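You operate a simulated robot arm through the tools that you are given. There is no shell and no other tool.

You run a simulated robot arm. Do the job below in one go: nothing can be reset, and whatever is moved stays where it is left.

Task
Set the thickness gauge on the block that its set button names.
Fine: lever down on the block, one press, lever up, block back in its spot.

Only the result counts: the job must be done as asked and must still hold three seconds after the hand-in. Knocking over, shifting, dropping, spilling or breaking anything else fails it.

Robot
A 7-joint arm with a two-finger parallel gripper, fixed in place. Base frame: the origin is on the floor under the middle of its stand, x ahead of it, y to its left, z up; the work surface is at about z = 880. Lengths are in mm, angles in degrees, forces in N, time in s.
It reaches about 1247 mm from its shoulder. Its first joint turns from -132.0 to 132.0 degrees. Payload 3.91 kg.
Tool frame: the origin (TCP) lies between the finger pads and is the grasp point; the fingertips stand 30 mm ahead of it; z points along the fingers, y is the line along which they close. Largest opening 110 mm; finger width 20, thickness 10; the body of the gripper, 48 by 112 mm, starts 55 mm behind the TCP.
Orientation is that of the tool frame in the base frame, as [roll, pitch, yaw] about the fixed x, y, z axes, in that order (R = Rz(yaw) Ry(pitch) Rx(roll)). With the fingers straight down and closing along the base's y, the tool's x points along the base's -x, its y along +y and its z along -z.

Tools
- The arm moves only by the tool apply_moves. Its argument "deltas" is a list of rows, each an object (a shift or turn left out is 0, a gripper value left out holds the last) with "dp": the shift along the tool's x, y, z in mm, a list of three; "turn": the turn, a rotation vector about the tool's x, y, z in degrees, a list of three; "hand": the gripper command, from -1 (fully open) to 1 (shut), values between in proportion. In form: [{"dp": [x, y, z], "turn": [ax, ay, az], "hand": hand}, ...]. A call has 1 to 20 rows; each row shifts and turns the commanded pose from where the row before left it, along the tool's axes as they then stand. Rows are played at 5 a second. More than 50 mm and 8.6 degrees between two rows, or a gripper value outside its range, and nothing of the call is played. Where a pose cannot be reached the arm comes as near as it can. A force on the tool above 50 N (or 10 N above the force at the start of the call, whichever is more), or a blocked arm, ends the call early, and 0.2 s more pass. The fingers move at their own pace (about 108 mm/s each) and stop on an object; they squeeze with about 31 N. The grip force told is the motor's: it shows also when the fingers shut on nothing. Time passes only in rows, and 0.2 s behind the last, so rows that do not move let the fingers close. The reply holds the time, the measured pose of the TCP, the force on the tool along the base axes, the opening and the grip force, in the units named above and with some noise, with the torque about the TCP (base axes, N m) and any sound that the robot's microphone picked up.
- Cameras (640 x 400 px; columns grow to the right, rows downward): "scene" is fixed at [400.8, -500, 1614.5]; the picture's right is [0.93, -0.37, 0.00], its down [-0.18, -0.46, -0.87] and it looks along [0.32, 0.81, -0.49] (base axes); focal length 372 px, centre (320, 200). "wrist" rides on the gripper at [72, 17, -103] in the tool frame; the picture's right is [-0.23, 0.97, 0.00], its down [-0.76, -0.18, -0.62] and it looks along [-0.61, -0.14, 0.78] (tool axes); focal length 222 px, centre (320, 200). There is no depth. A picture from a camera that has moved, and an enlarged one, comes with that camera's place and axes in the base frame and with its lens.
- get_image(camera): a new picture of that camera. The clock stands still meanwhile.
- zoom(camera, box): a new picture of the part [left, top, right, bottom] of that camera's present view, enlarged. The clock stands still meanwhile.
- finish_job(): hands the job in; it is judged then, once.

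Places have to be worked out from the pictures, the camera data and where the tool is seen. Open the gripper and draw the arm clear of the work before you hand the job in, unless the task says otherwise.

The tools are called after "Request:" as name(argument=value, ...) on one line, values as JSON. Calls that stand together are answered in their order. apply_moves: Moves the arm, as the interface text tells. Its arguments: {"type":"object","properties":{"deltas":{"type":"array","items":{"type":"object","properties":{"dp":{"type":"array","items":{"type":"number"}},"turn":{"type":"array","items":{"type":"number"}},"hand":{"type":"number"}}}}},"required":["deltas"]} The other tools are called the same way: get_image (camera) takes a picture; zoom (camera, box) takes an enlarged picture of a part of a camera's view; finish_job () hands the job in.

At the start:

```text
t: 0.0
ee_pos: [414.8, 569.2, 1306.7]
orientation: [180.0, 0.1, -180.0]
wrist_force: [-1.0, 0.2, 0.5]
ft_torque: [-0.01, -0.02, 0.0]
width: 109.9
grasp_force: 0.0
```

scene: 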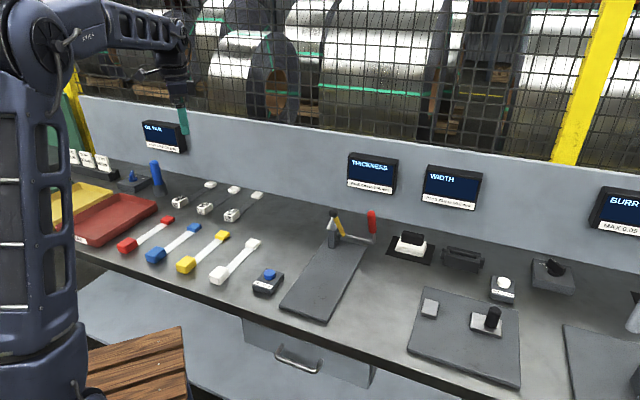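
wrist: 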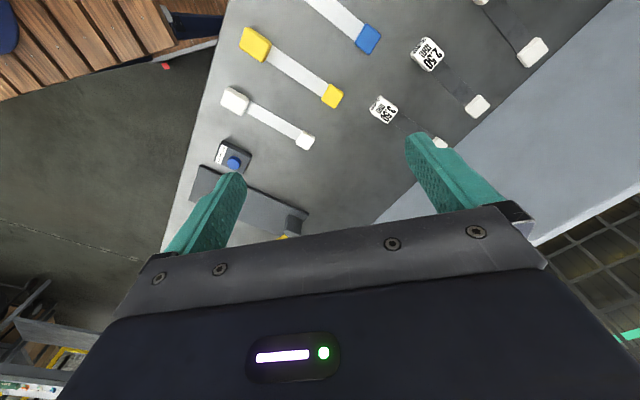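

I'll look at the scene up close first: the gauge, its set button, and the blocks.

Request:
zoom(camera="scene", box=[220, 150, 420, 330])

Request:
zoom(camera="scene", box=[150, 160, 290, 250])

Request:
zoom(camera="scene", box=[240, 250, 300, 310])

Request:
zoom(camera="wrist", box=[360, 0, 560, 160])

Request:
zoom(camera="wrist", box=[180, 120, 340, 240])

Request:
zoom(camera="scene", box=[330, 140, 500, 260])

```text
2.22 times, centred on (320, 240) of scene
camera zoom: at [400.8, -500.0, 1614.5], right [0.93, -0.37, 0.0], down [-0.18, -0.46, -0.87], along [0.32, 0.81, -0.49], focal length 826 px, centre (320, 111)
```

zoom: 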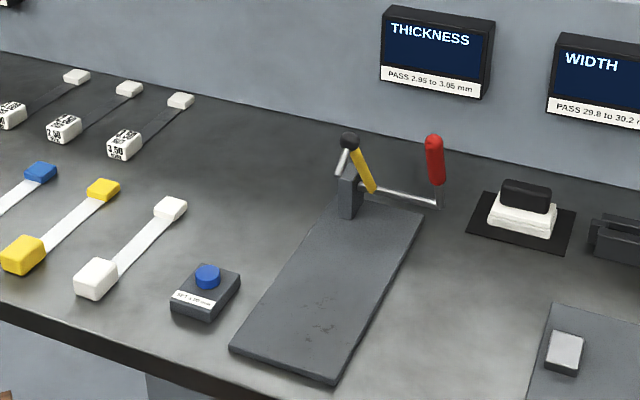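

```text
4.44 times, centred on (220, 205) of scene
camera zoom: at [400.8, -500.0, 1614.5], right [0.93, -0.37, 0.0], down [-0.18, -0.46, -0.87], along [0.32, 0.81, -0.49], focal length 1653 px, centre (764, 178)
```

zoom: 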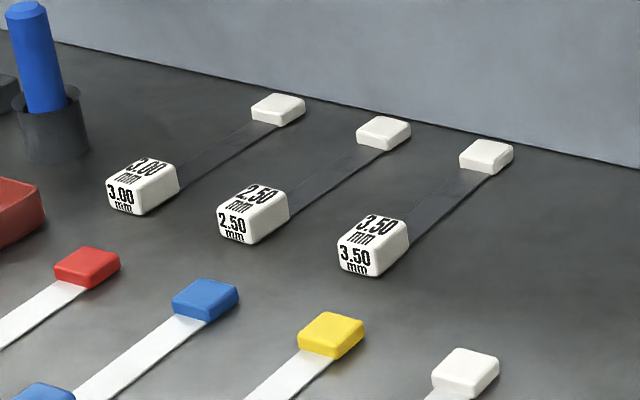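

```text
6.67 times, centred on (270, 280) of scene
camera zoom: at [400.8, -500.0, 1614.5], right [0.93, -0.37, 0.0], down [-0.18, -0.46, -0.87], along [0.32, 0.81, -0.49], focal length 2479 px, centre (653, -333)
```

zoom: 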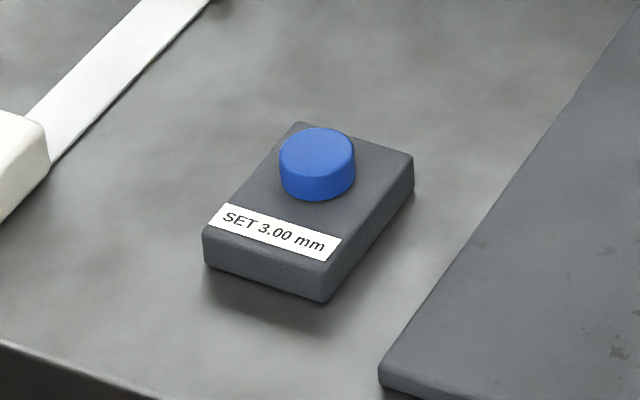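

```text
2.50 times, centred on (460, 80) of wrist
camera zoom: at [340.4, 586.3, 1411.8], right [0.23, 0.97, 0.0], down [0.76, -0.18, 0.62], along [0.61, -0.14, -0.78], focal length 555 px, centre (-30, 500)
```

zoom: 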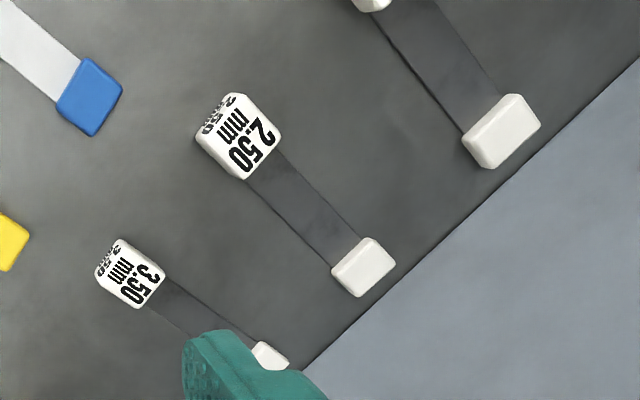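

```text
3.33 times, centred on (260, 180) of wrist
camera zoom: at [340.4, 586.3, 1411.8], right [0.23, 0.97, 0.0], down [0.76, -0.18, 0.62], along [0.61, -0.14, -0.78], focal length 740 px, centre (520, 267)
```

zoom: 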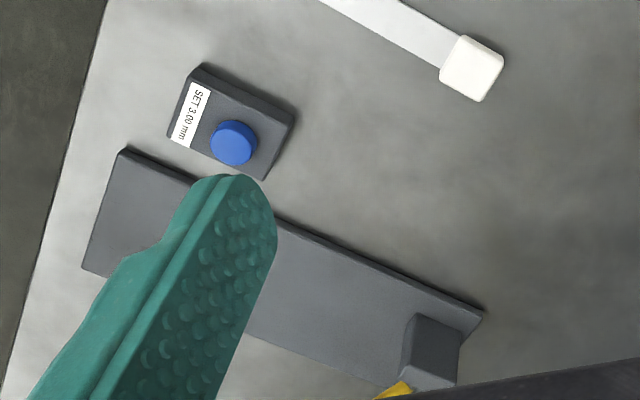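

```text
3.33 times, centred on (415, 200) of scene
camera zoom: at [400.8, -500.0, 1614.5], right [0.93, -0.37, 0.0], down [-0.18, -0.46, -0.87], along [0.32, 0.81, -0.49], focal length 1240 px, centre (3, 200)
```

zoom: 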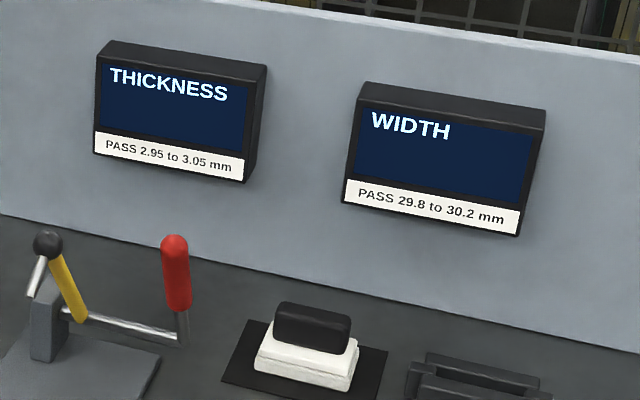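

The button names 3.00 mm; the 3.00 mm block is the far-left of the three. I'll look closer at the gauge mechanism and the left items.

Request:
zoom(camera="scene", box=[310, 195, 390, 255])

Request:
zoom(camera="scene", box=[50, 100, 210, 220])

Request:
zoom(camera="scene", box=[165, 170, 225, 220])

Request:
zoom(camera="scene", box=[400, 240, 560, 390])

```text
6.67 times, centred on (350, 225) of scene
camera zoom: at [400.8, -500.0, 1614.5], right [0.93, -0.37, 0.0], down [-0.18, -0.46, -0.87], along [0.32, 0.81, -0.49], focal length 2479 px, centre (120, 33)
```

zoom: 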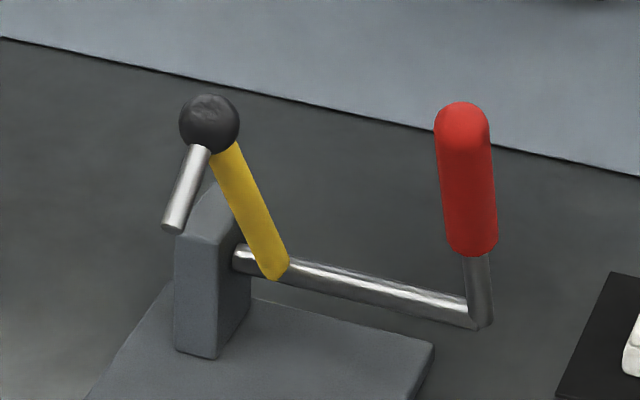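

```text
3.33 times, centred on (130, 160) of scene
camera zoom: at [400.8, -500.0, 1614.5], right [0.93, -0.37, 0.0], down [-0.18, -0.46, -0.87], along [0.32, 0.81, -0.49], focal length 1240 px, centre (953, 333)
```

zoom: 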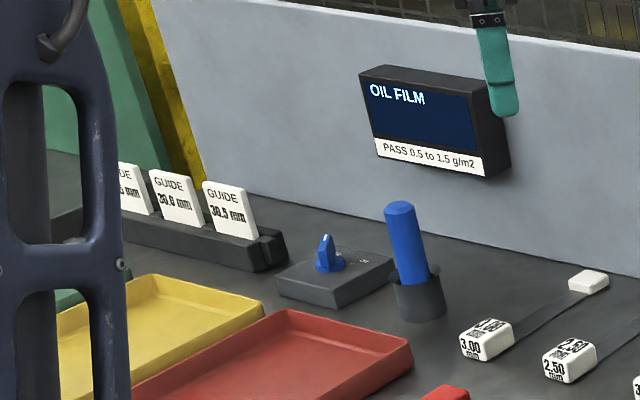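

```text
8.00 times, centred on (195, 195) of scene
camera zoom: at [400.8, -500.0, 1614.5], right [0.93, -0.37, 0.0], down [-0.18, -0.46, -0.87], along [0.32, 0.81, -0.49], focal length 2975 px, centre (1320, 240)
```

zoom: 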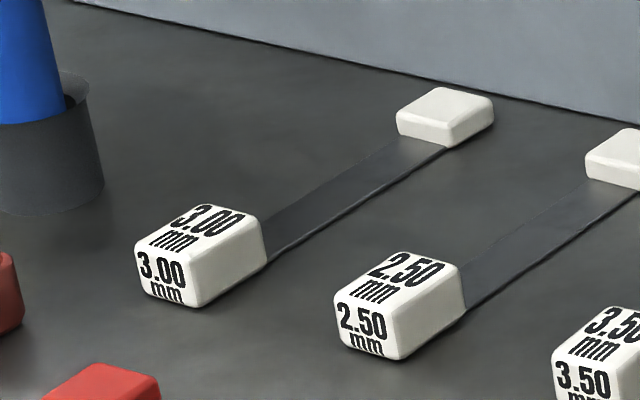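

```text
2.67 times, centred on (480, 315) of scene
camera zoom: at [400.8, -500.0, 1614.5], right [0.93, -0.37, 0.0], down [-0.18, -0.46, -0.87], along [0.32, 0.81, -0.49], focal length 992 px, centre (-107, -107)
```

zoom: 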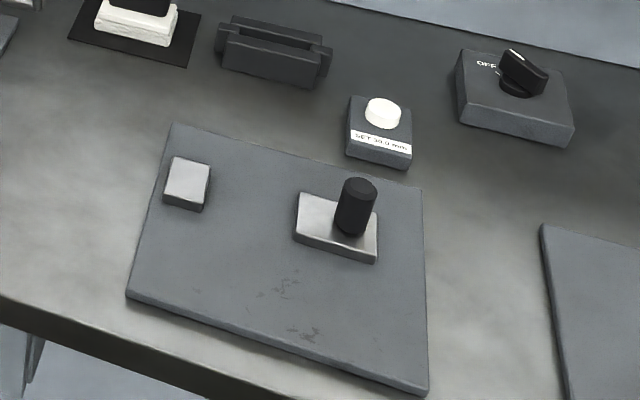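

The bench lies at 45° to the base. I judge the 3.00 mm block's labelled end to be near (359, 885), the lever shaft at about z≈939, and the blue button near (563, 312). First I'll turn the tool to line up with the bench and move above the 3.00 block for a closer look.

Request:
apply_moves(deltas=[{"turn": [0, 0, -7.5]}, {"turn": [0, 0, -7.5]}, {"turn": [0, 0, -7.5]}, {"turn": [0, 0, -7.5]}, {"turn": [0, 0, -7.5]}, {"turn": [0, 0, -7.5]}, {"dp": [-20, 32.9, 20]}, {"dp": [-20, 32.9, 20]}, {"dp": [-20, 32.9, 20]}, {"dp": [-20, 32.9, 20]}, {"dp": [-20, 32.9, 20]}, {"dp": [-20, 32.9, 20]}, {"dp": [-20, 32.9, 20]}, {"dp": [-20, 32.9, 20]}, {}])

```text
t: 3.2
ee_pos: [342.2, 869.3, 1146.5]
orientation: [-180.0, 0.0, -135.0]
wrist_force: [0.4, -0.2, 0.5]
ft_torque: [-0.02, -0.03, 0.0]
width: 109.9
grasp_force: 0.0
```

Now I look with the wrist camera from above the block.

Request:
get_image(camera="wrist")

Request:
get_image(camera="scene")

```text
taken
camera wrist: at [277.2, 829.7, 1251.1], right [-0.53, 0.85, 0.0], down [0.66, 0.41, 0.62], along [0.53, 0.33, -0.78], focal length 222 px, centre (320, 200)
```

wrist: 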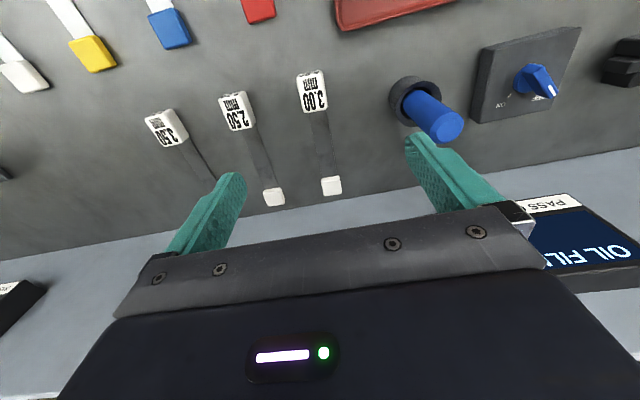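

```text
taken
```

scene: 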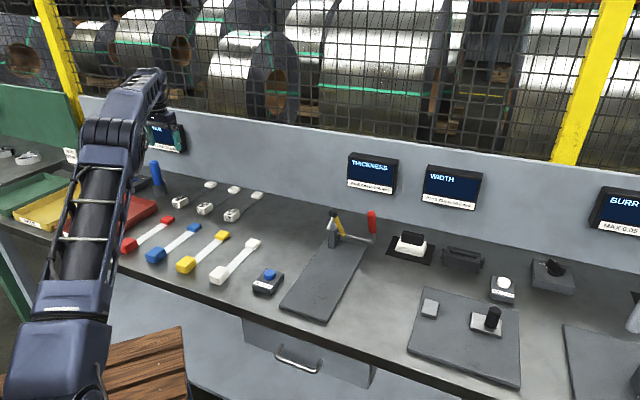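

Request:
zoom(camera="wrist", box=[260, 55, 400, 205])

```text
2.67 times, centred on (330, 130) of wrist
camera zoom: at [277.2, 829.7, 1251.1], right [-0.53, 0.85, 0.0], down [0.66, 0.41, 0.62], along [0.53, 0.33, -0.78], focal length 592 px, centre (293, 387)
```

zoom: 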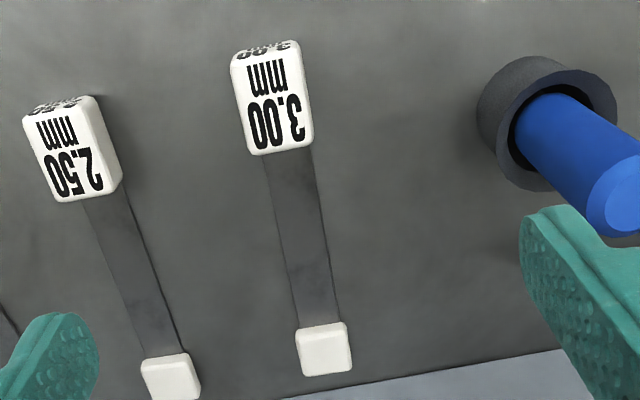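

The wrist view puts the 3.00 block's labelled end centre at about (352, 864), with the top at z≈902. I'll move over it, lower to about z 1010 and look again with the gripper partly closed.

Request:
apply_moves(deltas=[{"dp": [-3, -10.2, 20], "hand": -0.3}, {"dp": [0, 0, 40]}, {"dp": [0, 0, 40]}, {"dp": [0, 0, 35]}, {}])

Request:
get_image(camera="wrist")

```text
t: 4.4
ee_pos: [351.6, 864.4, 1011.5]
orientation: [180.0, 0.0, -135.0]
wrist_force: [0.5, 0.0, 0.0]
ft_torque: [0.03, 0.0, 0.01]
width: 71.6
grasp_force: 0.0
```

```text
taken
camera wrist: at [286.7, 824.6, 1115.3], right [-0.53, 0.85, 0.0], down [0.66, 0.41, 0.62], along [0.53, 0.33, -0.78], focal length 222 px, centre (320, 200)
```

wrist: 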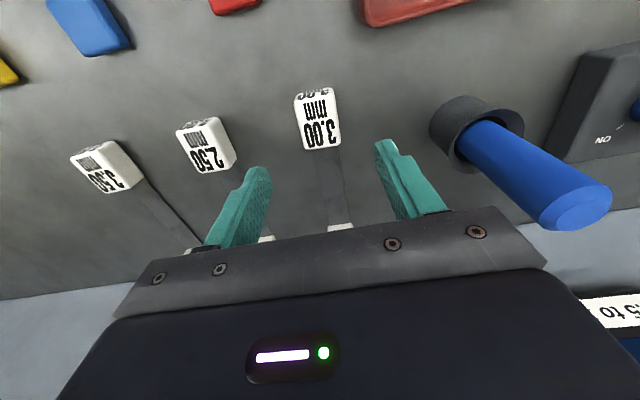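

Request:
zoom(camera="wrist", box=[260, 75, 380, 165])

```text
4.44 times, centred on (320, 120) of wrist
camera zoom: at [286.7, 824.6, 1115.3], right [-0.53, 0.85, 0.0], down [0.66, 0.41, 0.62], along [0.53, 0.33, -0.78], focal length 987 px, centre (320, 556)
```

zoom: 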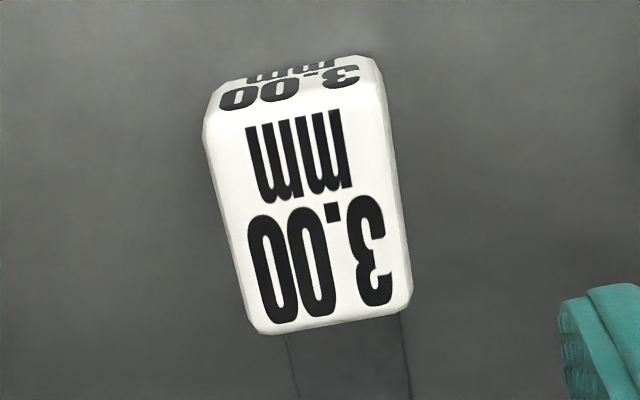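

The second view confirms the centre at about (351, 864). I'll lower around the block with the fingertips just above the bench and check before closing.

Request:
apply_moves(deltas=[{"dp": [0.5, 0, 30]}, {"dp": [0, 0, 30]}, {"dp": [0, 0, 20]}, {"dp": [0, 0, 10]}, {"dp": [0, 0, 5]}, {}])

Request:
get_image(camera="wrist")

Request:
zoom(camera="scene", box=[140, 140, 240, 230])

```text
t: 5.8
ee_pos: [350.3, 863.0, 917.4]
orientation: [-179.9, 0.0, -135.1]
wrist_force: [0.4, -0.2, -0.4]
ft_torque: [0.02, 0.02, 0.0]
width: 71.5
grasp_force: 0.1
```

```text
taken
camera wrist: at [286.5, 824.2, 1020.7], right [-0.53, 0.85, 0.0], down [0.66, 0.41, 0.62], along [0.53, 0.33, -0.78], focal length 222 px, centre (320, 200)
```

wrist: 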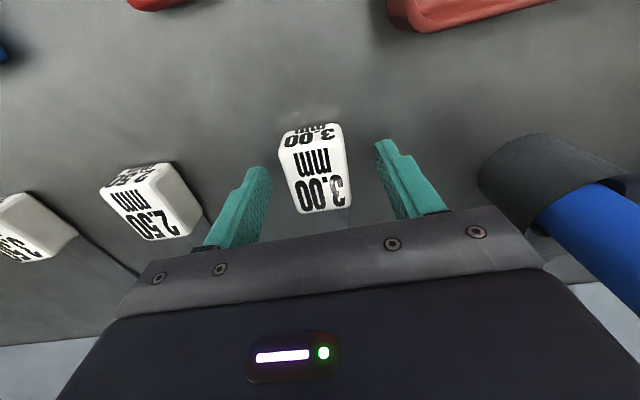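

```text
4.44 times, centred on (190, 185) of scene
camera zoom: at [400.8, -500.0, 1614.5], right [0.93, -0.37, 0.0], down [-0.18, -0.46, -0.87], along [0.32, 0.81, -0.49], focal length 1653 px, centre (898, 267)
```

zoom: 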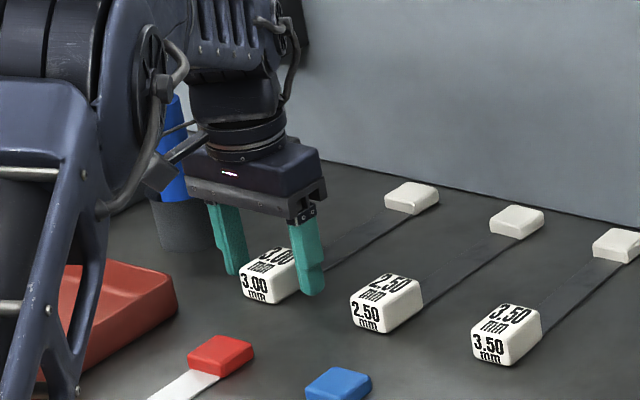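

The block sits centred between the fingers, whose tips are about 7 mm above the bench. I'll lower 3 mm more and close.

Request:
apply_moves(deltas=[{"dp": [-0.5, 0, 3]}, {}, {"hand": 0.2}, {"hand": 1}, {}, {}, {}])

Request:
get_image(camera="wrist")

```text
t: 7.4
ee_pos: [352.0, 864.3, 913.9]
orientation: [180.0, -0.1, -135.0]
wrist_force: [0.2, 0.0, -0.6]
ft_torque: [0.0, 0.05, 0.02]
width: 37.6
grasp_force: 31.1
```

```text
taken
camera wrist: at [286.5, 824.8, 1018.0], right [-0.53, 0.85, 0.0], down [0.66, 0.41, 0.62], along [0.53, 0.33, -0.78], focal length 222 px, centre (320, 200)
```

wrist: 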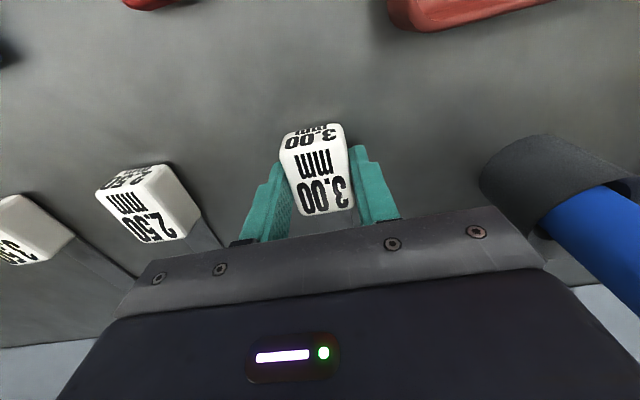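

Gripped at 37.6 mm width. I'll lift the block straight up and draw it back from the wall, checking the hold.

Request:
apply_moves(deltas=[{"dp": [0, 0, -10]}, {"dp": [0, 0, -20]}, {"dp": [0, 0, -30]}, {"dp": [0, 0, -30]}, {"dp": [30, 0, -25]}, {"dp": [40, 0, -25]}, {"dp": [40, 0, -25]}, {"dp": [40, 0, -25]}, {"dp": [40, 0, -25]}, {"dp": [10, 0, -25]}, {}])

Request:
get_image(camera="wrist")

Request:
get_image(camera="scene")

```text
t: 9.8
ee_pos: [209.6, 721.7, 1153.4]
orientation: [180.0, 0.0, -135.1]
wrist_force: [0.3, -0.2, -1.8]
ft_torque: [-0.02, 0.05, 0.0]
width: 37.6
grasp_force: 30.8
```

```text
taken
camera wrist: at [144.8, 682.3, 1258.7], right [-0.53, 0.85, 0.0], down [0.66, 0.41, 0.62], along [0.53, 0.33, -0.78], focal length 222 px, centre (320, 200)
```

wrist: 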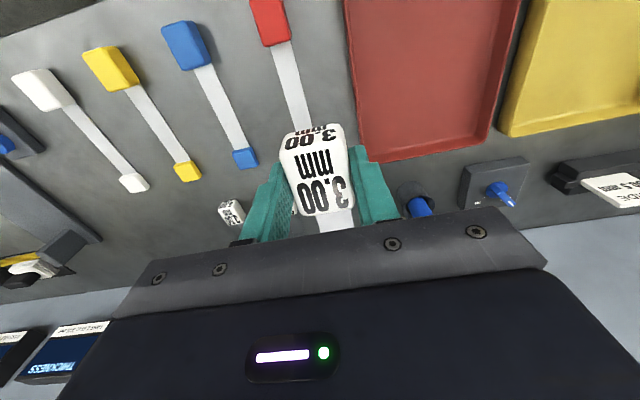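

```text
taken
```

scene: 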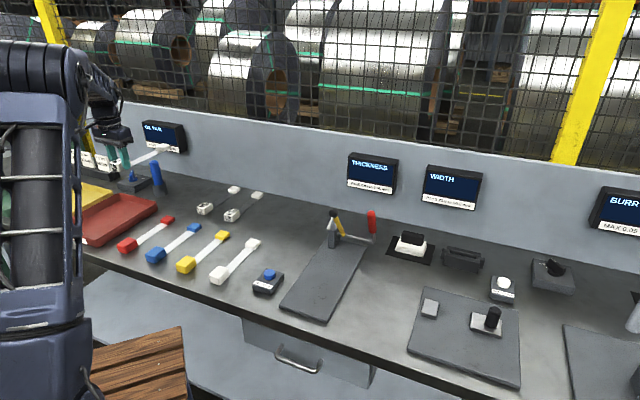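

The block is held firmly. I'll move it across, high above the bench, to a viewing pose in front of the gauge.

Request:
apply_moves(deltas=[{"dp": [10, -44, -3]}, {"dp": [10, -44, -3]}, {"dp": [10, -44, -3]}, {"dp": [10, -44, -3]}, {"dp": [10, -44, -3]}, {"dp": [10, -44, -3]}, {"dp": [10, -44, -3]}, {"dp": [10, -44, -3]}, {"dp": [10, -44, -3]}, {"dp": [10, -44, -3]}, {"dp": [10, -44, -3]}, {"dp": [10, -44, -3]}, {"dp": [10, -44, -3]}, {"dp": [10, -44, -3]}, {}])

Request:
get_image(camera="wrist")

Request:
get_image(camera="scene")

```text
t: 13.0
ee_pos: [543.3, 187.7, 1196.9]
orientation: [179.9, 0.0, -135.0]
wrist_force: [0.1, -0.6, -1.1]
ft_torque: [-0.1, 0.04, 0.03]
width: 37.7
grasp_force: 31.1
```

```text
taken
camera wrist: at [480.0, 148.0, 1300.9], right [-0.53, 0.85, 0.0], down [0.66, 0.41, 0.62], along [0.53, 0.33, -0.78], focal length 222 px, centre (320, 200)
```

wrist: 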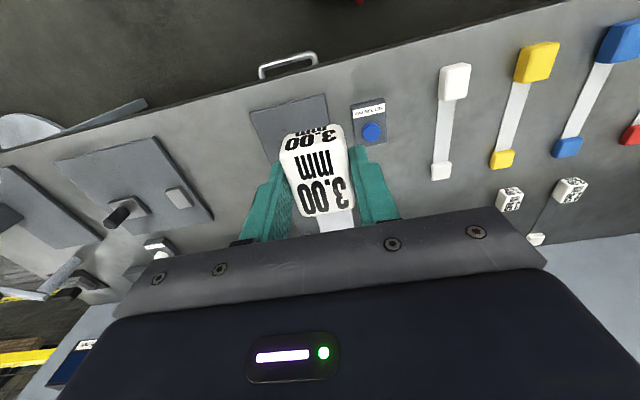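

```text
taken
```

scene: 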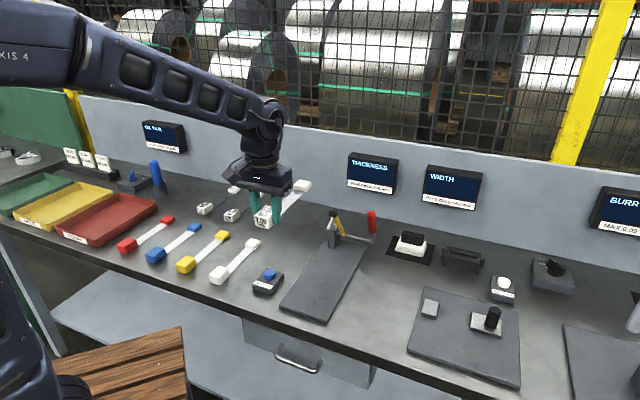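

The gripper hides the lever from here. I'll back away and shift sideways so that the gauge and lever come into the open part of the wrist picture.

Request:
apply_moves(deltas=[{"dp": [40, 20, 0]}, {"dp": [40, 20, 0]}, {"dp": [40, 20, 0]}, {"dp": [20, 20, 0]}, {}])

Request:
get_image(camera="wrist")

```text
t: 14.2
ee_pos: [389.0, 147.4, 1194.2]
orientation: [180.0, 0.0, -135.0]
wrist_force: [-0.5, -0.4, -1.2]
ft_torque: [-0.07, 0.04, 0.0]
width: 37.3
grasp_force: 31.0
```

```text
taken
camera wrist: at [323.9, 107.1, 1298.9], right [-0.53, 0.85, 0.0], down [0.66, 0.41, 0.62], along [0.53, 0.33, -0.78], focal length 222 px, centre (320, 200)
```

wrist: 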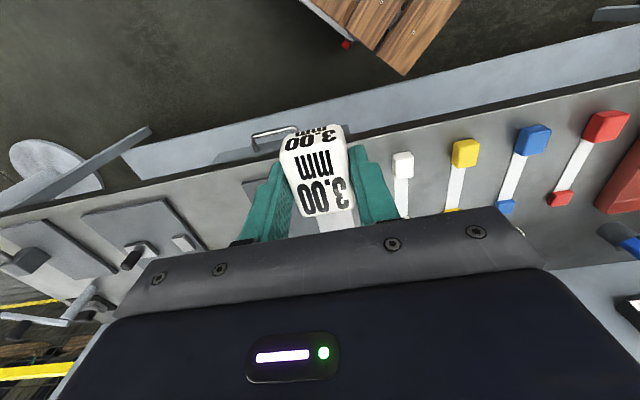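

Forward is toward the bottom of the picture, so I need to go nearer instead: the camera must be almost above the gauge. I'll move forward at this safe height, kept to the left of the lever.

Request:
apply_moves(deltas=[{"dp": [-44, 8, 0]}, {"dp": [-44, 8, 0]}, {"dp": [-44, 8, 0]}, {"dp": [-44, 8, 0]}, {"dp": [-44, 8, 0]}, {"dp": [-44, 8, 0]}, {"dp": [-44, 8, 0]}, {}])

Request:
get_image(camera="wrist")

```text
t: 16.0
ee_pos: [570.0, 403.0, 1196.5]
orientation: [180.0, -0.1, -135.0]
wrist_force: [0.1, -0.9, -1.2]
ft_torque: [-0.02, 0.05, -0.01]
width: 37.5
grasp_force: 30.8
```

```text
taken
camera wrist: at [506.1, 363.3, 1300.5], right [-0.53, 0.85, 0.0], down [0.66, 0.41, 0.62], along [0.53, 0.33, -0.78], focal length 222 px, centre (320, 200)
```

wrist: 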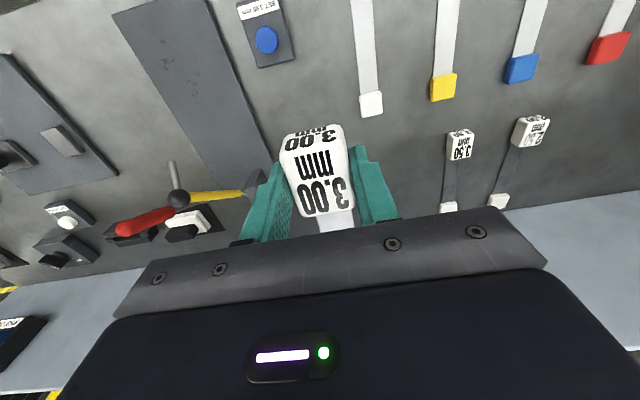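

Request:
zoom(camera="wrist", box=[90, 130, 290, 255])

Request:
zoom(camera="wrist", box=[90, 0, 310, 140])

```text
3.20 times, centred on (190, 192) of wrist
camera zoom: at [506.1, 363.3, 1300.5], right [-0.53, 0.85, 0.0], down [0.66, 0.41, 0.62], along [0.53, 0.33, -0.78], focal length 711 px, centre (736, 224)
```

zoom: 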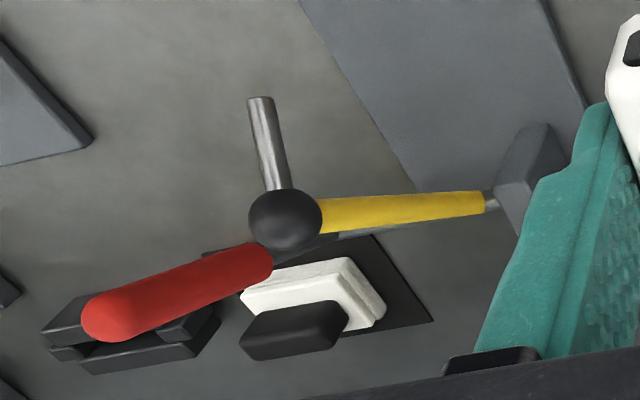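

```text
2.86 times, centred on (200, 70) of wrist
camera zoom: at [506.1, 363.3, 1300.5], right [-0.53, 0.85, 0.0], down [0.66, 0.41, 0.62], along [0.53, 0.33, -0.78], focal length 635 px, centre (663, 571)
```

zoom: 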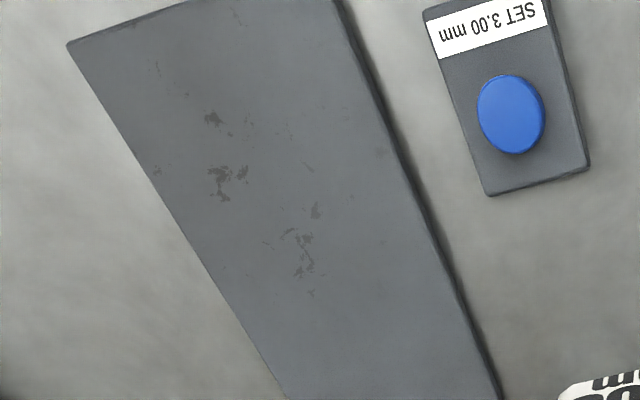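

Combining both cameras, I place the lever shaft at u≈841 (u = depth axis), z≈943, and the raised probe tip at u≈709, w≈321. That means it should land at about u≈680, w≈321 when down. I'll bring the block back in front of the gauge, lower it there, and then slide in under the raised probe.

Request:
apply_moves(deltas=[{"dp": [32.5, -29, 0]}, {"dp": [32.5, -29, 0]}, {"dp": [32.5, -29, 0]}, {"dp": [32.5, -29, 0]}, {"dp": [32.5, -29, 0]}, {"dp": [32.5, -29, 0]}, {"dp": [33, -29.5, 0]}, {}, {"dp": [0, 0, 40]}, {"dp": [0, 0, 40]}, {"dp": [0, 0, 40]}, {"dp": [0, 0, 40]}, {"dp": [0, 0, 40]}, {"dp": [0, 0, 35]}, {}])

Request:
get_image(camera="wrist")

Request:
get_image(camera="scene")

```text
t: 19.2
ee_pos: [551.0, 98.6, 958.8]
orientation: [180.0, 0.1, -135.0]
wrist_force: [-0.9, 0.3, -1.2]
ft_torque: [-0.03, 0.06, 0.0]
width: 37.4
grasp_force: 31.2
```

```text
taken
camera wrist: at [486.0, 58.6, 1062.9], right [-0.53, 0.85, 0.0], down [0.66, 0.41, 0.62], along [0.53, 0.33, -0.78], focal length 222 px, centre (320, 200)
```

wrist: 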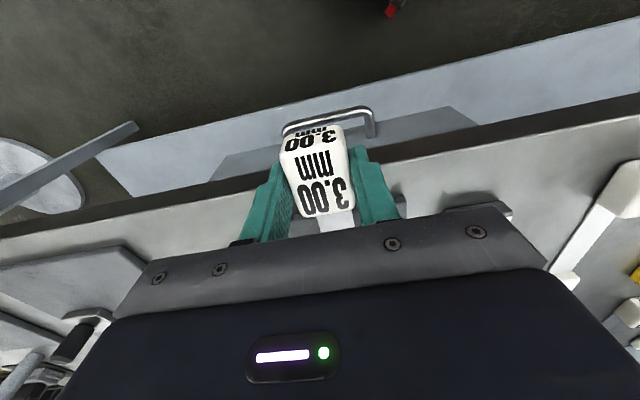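

```text
taken
```

scene: 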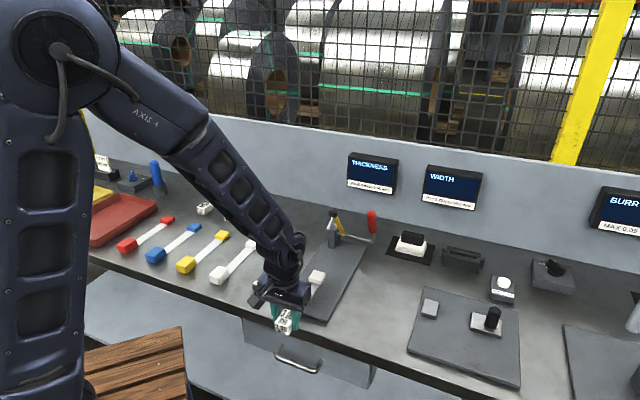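

Request:
zoom(camera="scene", box=[230, 190, 400, 340])

```text
2.67 times, centred on (315, 265) of scene
camera zoom: at [400.8, -500.0, 1614.5], right [0.93, -0.37, 0.0], down [-0.18, -0.46, -0.87], along [0.32, 0.81, -0.49], focal length 992 px, centre (333, 27)
```

zoom: 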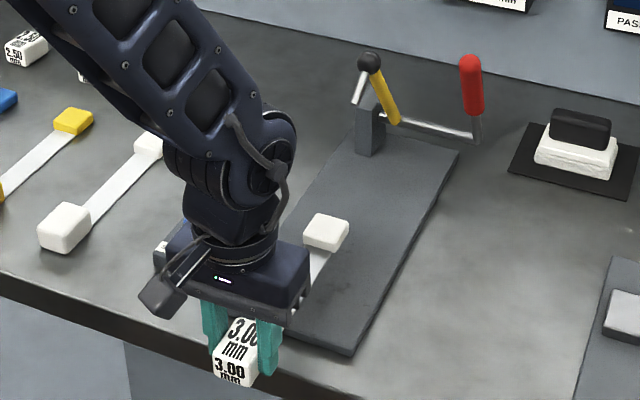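

The block is aligned with the gauge lane (w≈321–323). I'll slide it forward under the raised probe while it stays about 30 mm above the plate.

Request:
apply_moves(deltas=[{"dp": [0, 0, 10]}, {"dp": [-30, 0, 0]}, {"dp": [-30, 0, 0]}, {"dp": [-30, 0, 0]}, {"dp": [-25, 0, 0]}, {"dp": [-15, 0, 0]}, {}])

Request:
zoom(camera="scene", box=[250, 180, 410, 330])

Request:
get_image(camera="wrist")

```text
t: 20.8
ee_pos: [644.1, 189.7, 950.2]
orientation: [179.9, 0.0, -135.0]
wrist_force: [-0.5, 0.1, -1.4]
ft_torque: [-0.03, 0.04, -0.02]
width: 37.9
grasp_force: 31.3
```

```text
2.67 times, centred on (330, 255) of scene
camera zoom: at [400.8, -500.0, 1614.5], right [0.93, -0.37, 0.0], down [-0.18, -0.46, -0.87], along [0.32, 0.81, -0.49], focal length 992 px, centre (293, 53)
```

zoom: 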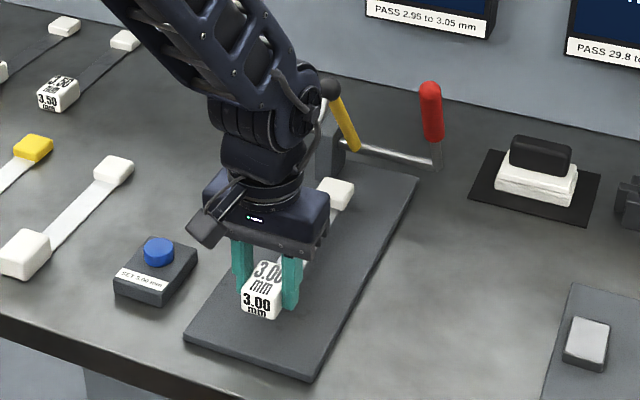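

```text
taken
camera wrist: at [579.0, 149.9, 1054.9], right [-0.53, 0.85, 0.0], down [0.66, 0.41, 0.62], along [0.53, 0.33, -0.78], focal length 222 px, centre (320, 200)
```

wrist: 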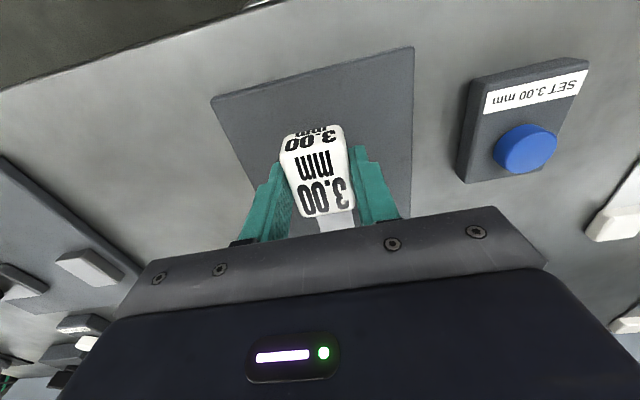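

Clearances look good: the block is over the plate, with the far end under the raised arm. I'll lower to just above the plate.

Request:
apply_moves(deltas=[{"dp": [0, 0, 10]}, {"dp": [0, 0, 8]}, {"dp": [0, 0, 4]}, {}])

Request:
zoom(camera="scene", box=[290, 220, 360, 300])

```text
t: 21.8
ee_pos: [644.4, 190.8, 928.5]
orientation: [179.9, 0.0, -134.9]
wrist_force: [0.2, 0.1, -1.7]
ft_torque: [-0.06, 0.06, 0.0]
width: 37.6
grasp_force: 30.9
```

```text
5.00 times, centred on (325, 260) of scene
camera zoom: at [400.8, -500.0, 1614.5], right [0.93, -0.37, 0.0], down [-0.18, -0.46, -0.87], along [0.32, 0.81, -0.49], focal length 1860 px, centre (295, -100)
```

zoom: 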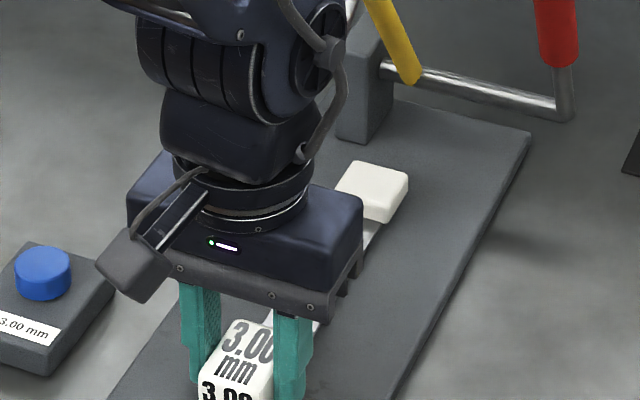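

Request:
apply_moves(deltas=[{"dp": [0, 0, 1]}, {"dp": [0, 0, 1]}, {"dp": [0, 0, 1]}, {}])

```text
t: 22.8
ee_pos: [643.0, 190.0, 926.4]
orientation: [-180.0, 0.0, -134.9]
wrist_force: [0.0, -0.3, -0.6]
ft_torque: [0.0, 0.02, -0.03]
width: 37.3
grasp_force: 31.1
```

No clear contact yet, so I continue down in 1 mm steps.

Request:
apply_moves(deltas=[{"dp": [0, 0, 1]}, {}])

Request:
apply_moves(deltas=[{"dp": [0, 0, 1]}, {}])

```text
t: 23.4
ee_pos: [643.8, 189.5, 925.9]
orientation: [-179.9, 0.0, -135.0]
wrist_force: [-0.2, 0.6, 7.6]
ft_torque: [0.41, -0.35, 0.0]
width: 37.5
grasp_force: 31.2
```

```text
t: 24.0
ee_pos: [643.3, 190.7, 924.9]
orientation: [179.9, 0.1, -135.0]
wrist_force: [-2.9, -2.1, 29.7]
ft_torque: [-0.02, 0.07, 0.04]
width: 37.6
grasp_force: 30.4
```

The block is seated (about 30 N on contact). I'll ease off slightly and open the fingers gently.

Request:
apply_moves(deltas=[{"dp": [0, 0, -0.7]}, {}, {"hand": 0.2}, {"hand": -0.1}, {}, {}])

Request:
get_image(camera="wrist")

```text
t: 25.4
ee_pos: [643.1, 190.3, 924.4]
orientation: [179.9, 0.1, -135.1]
wrist_force: [-0.1, -0.2, -0.9]
ft_torque: [-0.04, -0.01, -0.02]
width: 60.5
grasp_force: 0.1
```

```text
taken
camera wrist: at [578.4, 150.1, 1029.3], right [-0.53, 0.85, 0.0], down [0.66, 0.41, 0.62], along [0.53, 0.33, -0.78], focal length 222 px, centre (320, 200)
```

wrist: 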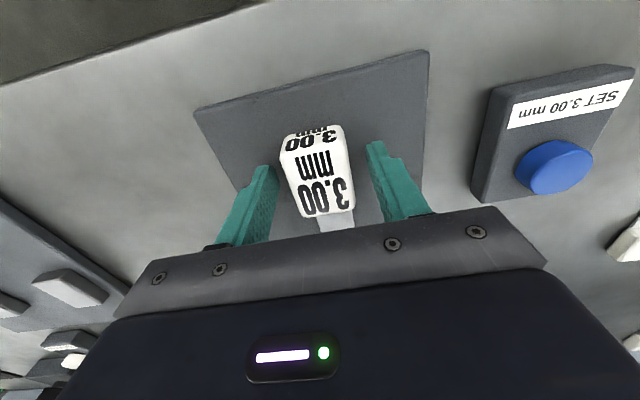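

The block is released and sits square on the plate. Now I'll go up, back off, and move above the red lever handle (judged at u≈788, w≈425 at grip height).

Request:
apply_moves(deltas=[{"dp": [0, 0, -15]}, {"dp": [0, 0, -30]}, {"dp": [0, 0, -35]}, {"dp": [10, 0, -37]}, {"dp": [10, 0, -37]}, {"dp": [10, 0, -37]}, {"dp": [10, 0, -37]}, {"dp": [0, -35, 0]}, {"dp": [0, -35, 0]}, {"dp": [0, -34, 0]}, {}])

Request:
get_image(camera="scene")

Request:
zoom(camera="scene", box=[280, 190, 400, 320])

Request:
get_image(camera="wrist")

```text
t: 27.8
ee_pos: [689.6, 87.3, 1154.6]
orientation: [180.0, 0.0, -135.0]
wrist_force: [0.3, 0.4, 0.1]
ft_torque: [0.0, 0.01, 0.0]
width: 60.4
grasp_force: 0.1
```

```text
taken
```

scene: 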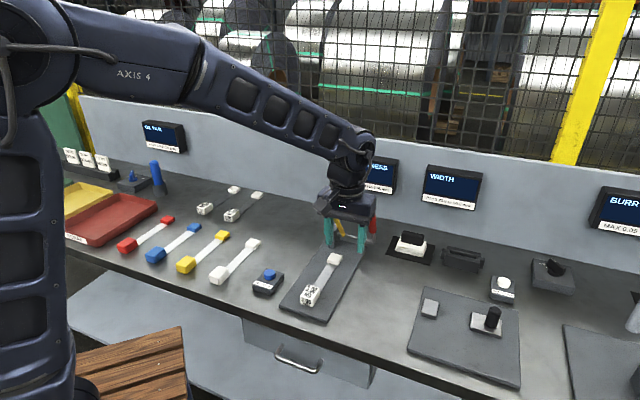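

```text
3.08 times, centred on (340, 255) of scene
camera zoom: at [400.8, -500.0, 1614.5], right [0.93, -0.37, 0.0], down [-0.18, -0.46, -0.87], along [0.32, 0.81, -0.49], focal length 1144 px, centre (258, 31)
```

zoom: 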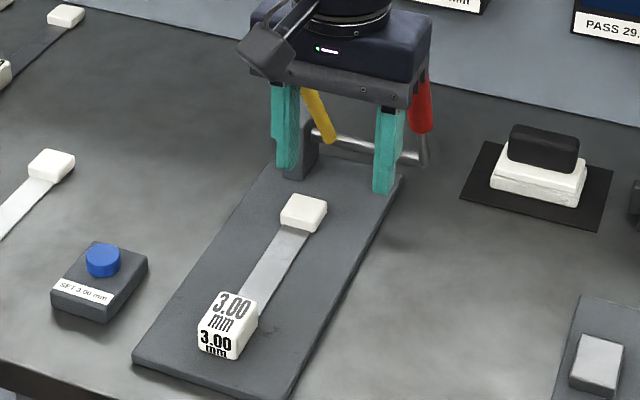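

```text
taken
camera wrist: at [623.8, 47.9, 1258.3], right [-0.53, 0.85, 0.0], down [0.66, 0.41, 0.62], along [0.53, 0.33, -0.78], focal length 222 px, centre (320, 200)
```

wrist: 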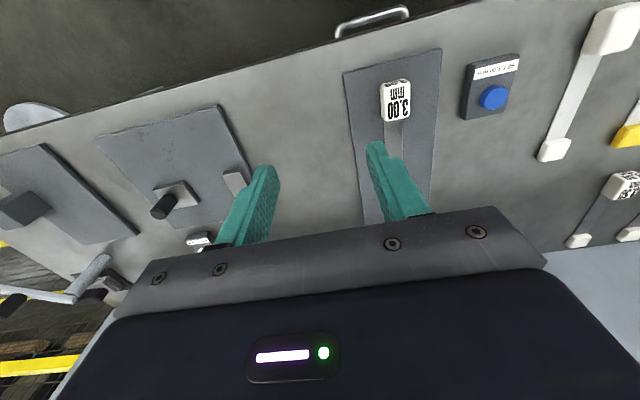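

Block rests well on the plate. I'll go forward above the red handle and look.

Request:
apply_moves(deltas=[{"dp": [-40, 0, 0]}, {"dp": [-40, 0, 0]}, {"dp": [-40, 0, 0]}, {"dp": [-40, 0, 0]}, {"dp": [-40, 0, 0]}, {"dp": [-37.5, 0, 0]}, {}])

Request:
get_image(camera="wrist")

Request:
zoom(camera="scene", box=[300, 130, 430, 260])

```text
t: 29.4
ee_pos: [856.5, 255.0, 1154.3]
orientation: [180.0, 0.0, -135.0]
wrist_force: [1.0, 0.4, -0.8]
ft_torque: [-0.01, -0.01, -0.01]
width: 60.6
grasp_force: 0.1
```

```text
taken
camera wrist: at [792.9, 215.8, 1258.2], right [-0.53, 0.85, 0.0], down [0.66, 0.41, 0.62], along [0.53, 0.33, -0.78], focal length 222 px, centre (320, 200)
```

wrist: 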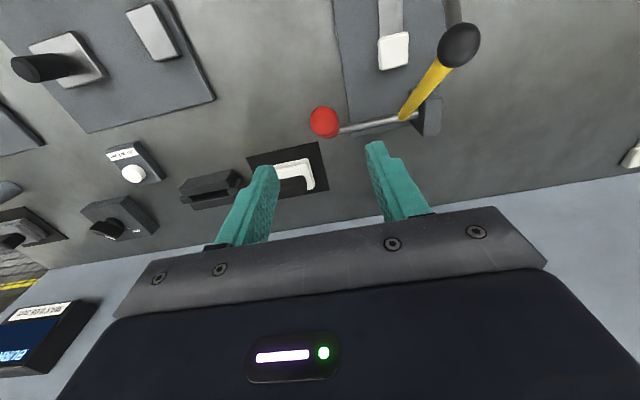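

```text
3.08 times, centred on (365, 195) of scene
camera zoom: at [400.8, -500.0, 1614.5], right [0.93, -0.37, 0.0], down [-0.18, -0.46, -0.87], along [0.32, 0.81, -0.49], focal length 1144 px, centre (182, 215)
```

zoom: 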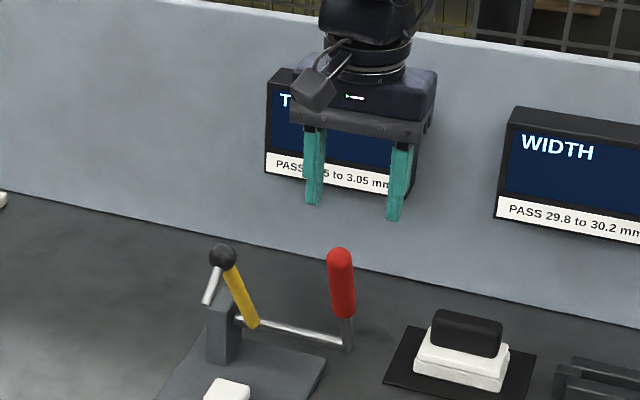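

The red handle appears end-on, which puts its axis at w≈419. I'll shift 6 mm toward it and lower so the fingers straddle its top.

Request:
apply_moves(deltas=[{"dp": [-2, 5.8, 0]}, {"dp": [0, 0, 25]}, {"dp": [0, 0, 25]}, {}])

Request:
get_image(camera="wrist")

Request:
zoom(camera="scene", box=[310, 160, 420, 260])

```text
t: 30.4
ee_pos: [856.0, 260.5, 1103.6]
orientation: [-179.9, 0.1, -134.9]
wrist_force: [-0.3, -0.5, -0.7]
ft_torque: [0.03, -0.04, 0.01]
width: 60.4
grasp_force: 0.0
```

```text
taken
camera wrist: at [790.4, 221.5, 1208.0], right [-0.53, 0.85, 0.0], down [0.66, 0.41, 0.62], along [0.53, 0.33, -0.78], focal length 222 px, centre (320, 200)
```

wrist: 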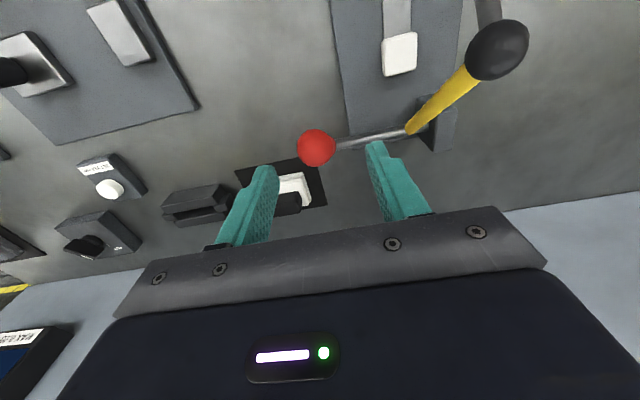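

```text
4.00 times, centred on (365, 210) of scene
camera zoom: at [400.8, -500.0, 1614.5], right [0.93, -0.37, 0.0], down [-0.18, -0.46, -0.87], along [0.32, 0.81, -0.49], focal length 1488 px, centre (140, 160)
```

zoom: 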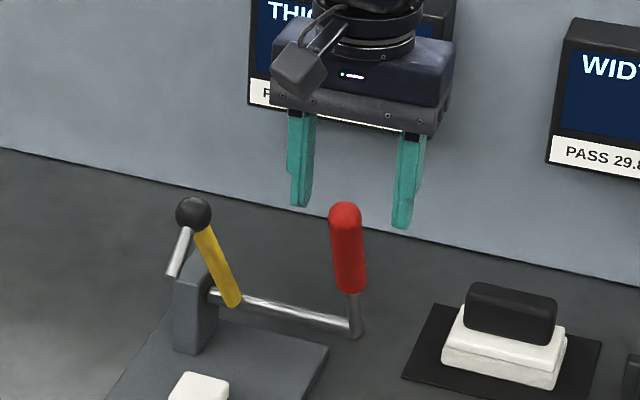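

Triangulation from the two views puts the handle's tip centre at u≈775, w≈419, z≈1078, so the fingers are centred on it. I'll lower to grip height.

Request:
apply_moves(deltas=[{"dp": [0, 0, 20]}, {"dp": [0, 0, 20]}, {"dp": [0, 0, 10]}, {}])

Request:
get_image(camera="wrist")

Request:
zoom(camera="scene", box=[310, 160, 420, 260])

```text
t: 31.4
ee_pos: [854.3, 263.1, 1053.5]
orientation: [180.0, 0.0, -135.0]
wrist_force: [-0.4, 0.1, -0.3]
ft_torque: [0.02, 0.0, -0.01]
width: 60.3
grasp_force: 0.1
```

```text
taken
camera wrist: at [789.2, 222.5, 1157.3], right [-0.53, 0.85, 0.0], down [0.66, 0.41, 0.62], along [0.53, 0.33, -0.78], focal length 222 px, centre (320, 200)
```

wrist: 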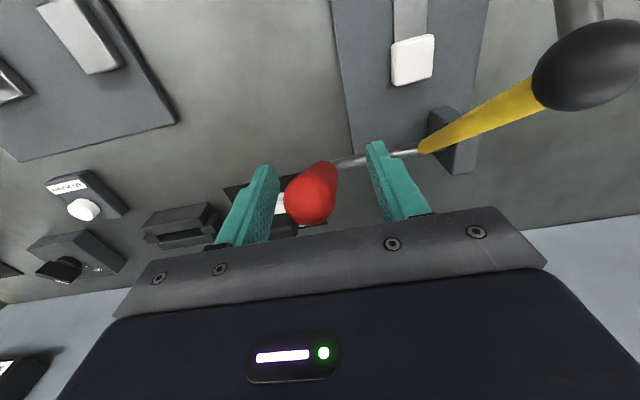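

```text
4.00 times, centred on (365, 210) of scene
camera zoom: at [400.8, -500.0, 1614.5], right [0.93, -0.37, 0.0], down [-0.18, -0.46, -0.87], along [0.32, 0.81, -0.49], focal length 1488 px, centre (140, 160)
```

zoom: 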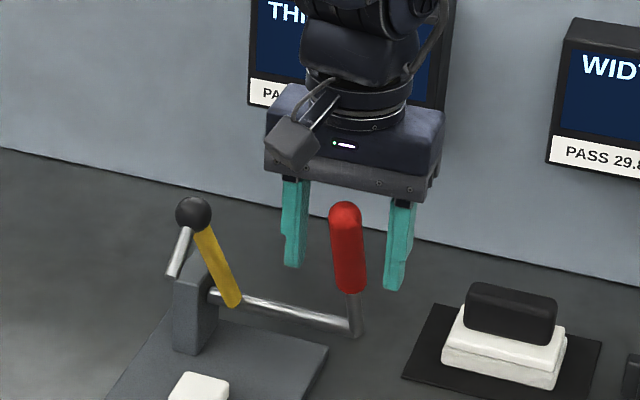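

The handle is centred between the pads. I'll close on it.

Request:
apply_moves(deltas=[{"hand": 0.3}, {"hand": 1}, {}, {}, {}])

Request:
get_image(camera="wrist")

```text
t: 32.6
ee_pos: [854.7, 262.7, 1052.0]
orientation: [180.0, 0.0, -135.2]
wrist_force: [15.8, -11.0, -0.6]
ft_torque: [0.26, -0.2, 0.07]
width: 22.7
grasp_force: 45.2
```

```text
taken
camera wrist: at [790.1, 221.5, 1157.3], right [-0.53, 0.85, 0.0], down [0.66, 0.41, 0.62], along [0.53, 0.33, -0.78], focal length 222 px, centre (320, 200)
```

wrist: 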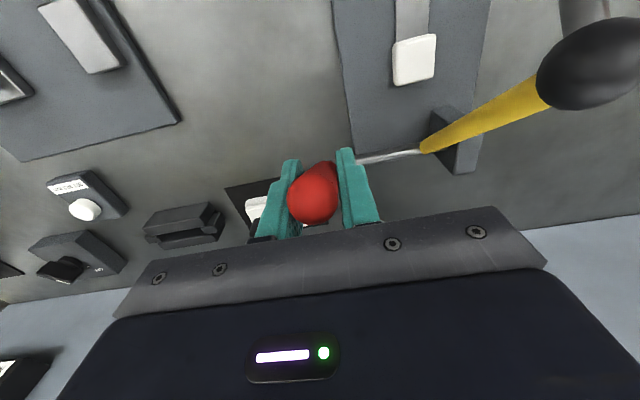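

The reading shows about 19 N sideways along +w, so the handle centre is slightly to +w of the gripper. I'll nudge 0.8 mm that way to relax it.

Request:
apply_moves(deltas=[{"dp": [0, -0.8, 0]}, {}, {}])

```text
t: 33.4
ee_pos: [855.3, 261.5, 1054.3]
orientation: [-180.0, 0.0, -135.0]
wrist_force: [11.5, -7.9, -3.6]
ft_torque: [0.04, -0.14, 0.0]
width: 22.6
grasp_force: 44.6
```

Request:
apply_moves(deltas=[{"dp": [0, -1.5, 0]}, {}, {}])

```text
t: 34.2
ee_pos: [856.1, 260.9, 1053.6]
orientation: [179.9, -0.1, -134.9]
wrist_force: [-4.6, 3.1, -6.9]
ft_torque: [-0.4, 0.21, -0.07]
width: 22.6
grasp_force: 44.4
```

Balanced now. I'll swing the lever forward along its arc about the shaft (R≈127 mm), tool turning with it. First 10° to check the forces.

Request:
apply_moves(deltas=[{"dp": [4.98, 0, 2.45], "turn": [0, -2.5, 0]}, {"dp": [4.98, 0, 2.45], "turn": [0, -2.5, 0]}, {"dp": [4.98, 0, 2.45], "turn": [0, -2.5, 0]}, {"dp": [4.98, 0, 2.45], "turn": [0, -2.5, 0]}, {}])

Request:
zoom(camera="scene", box=[300, 160, 420, 280])

```text
t: 35.4
ee_pos: [842.0, 247.2, 1041.7]
orientation: [-180.0, 10.1, -135.0]
wrist_force: [3.9, 18.7, 1.9]
ft_torque: [1.2, -1.23, 0.02]
width: 22.5
grasp_force: 45.0
```

```text
3.33 times, centred on (360, 220) of scene
camera zoom: at [400.8, -500.0, 1614.5], right [0.93, -0.37, 0.0], down [-0.18, -0.46, -0.87], along [0.32, 0.81, -0.49], focal length 1240 px, centre (187, 133)
```

zoom: 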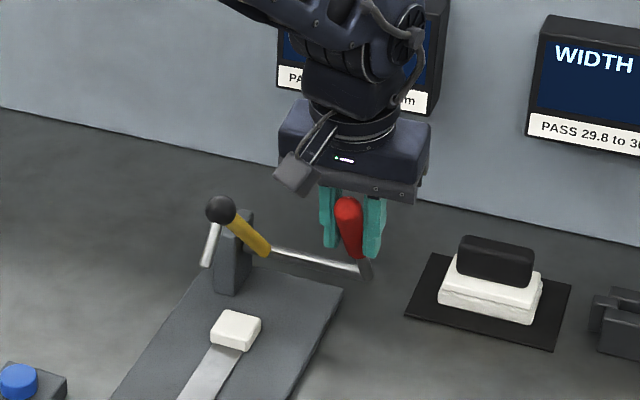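

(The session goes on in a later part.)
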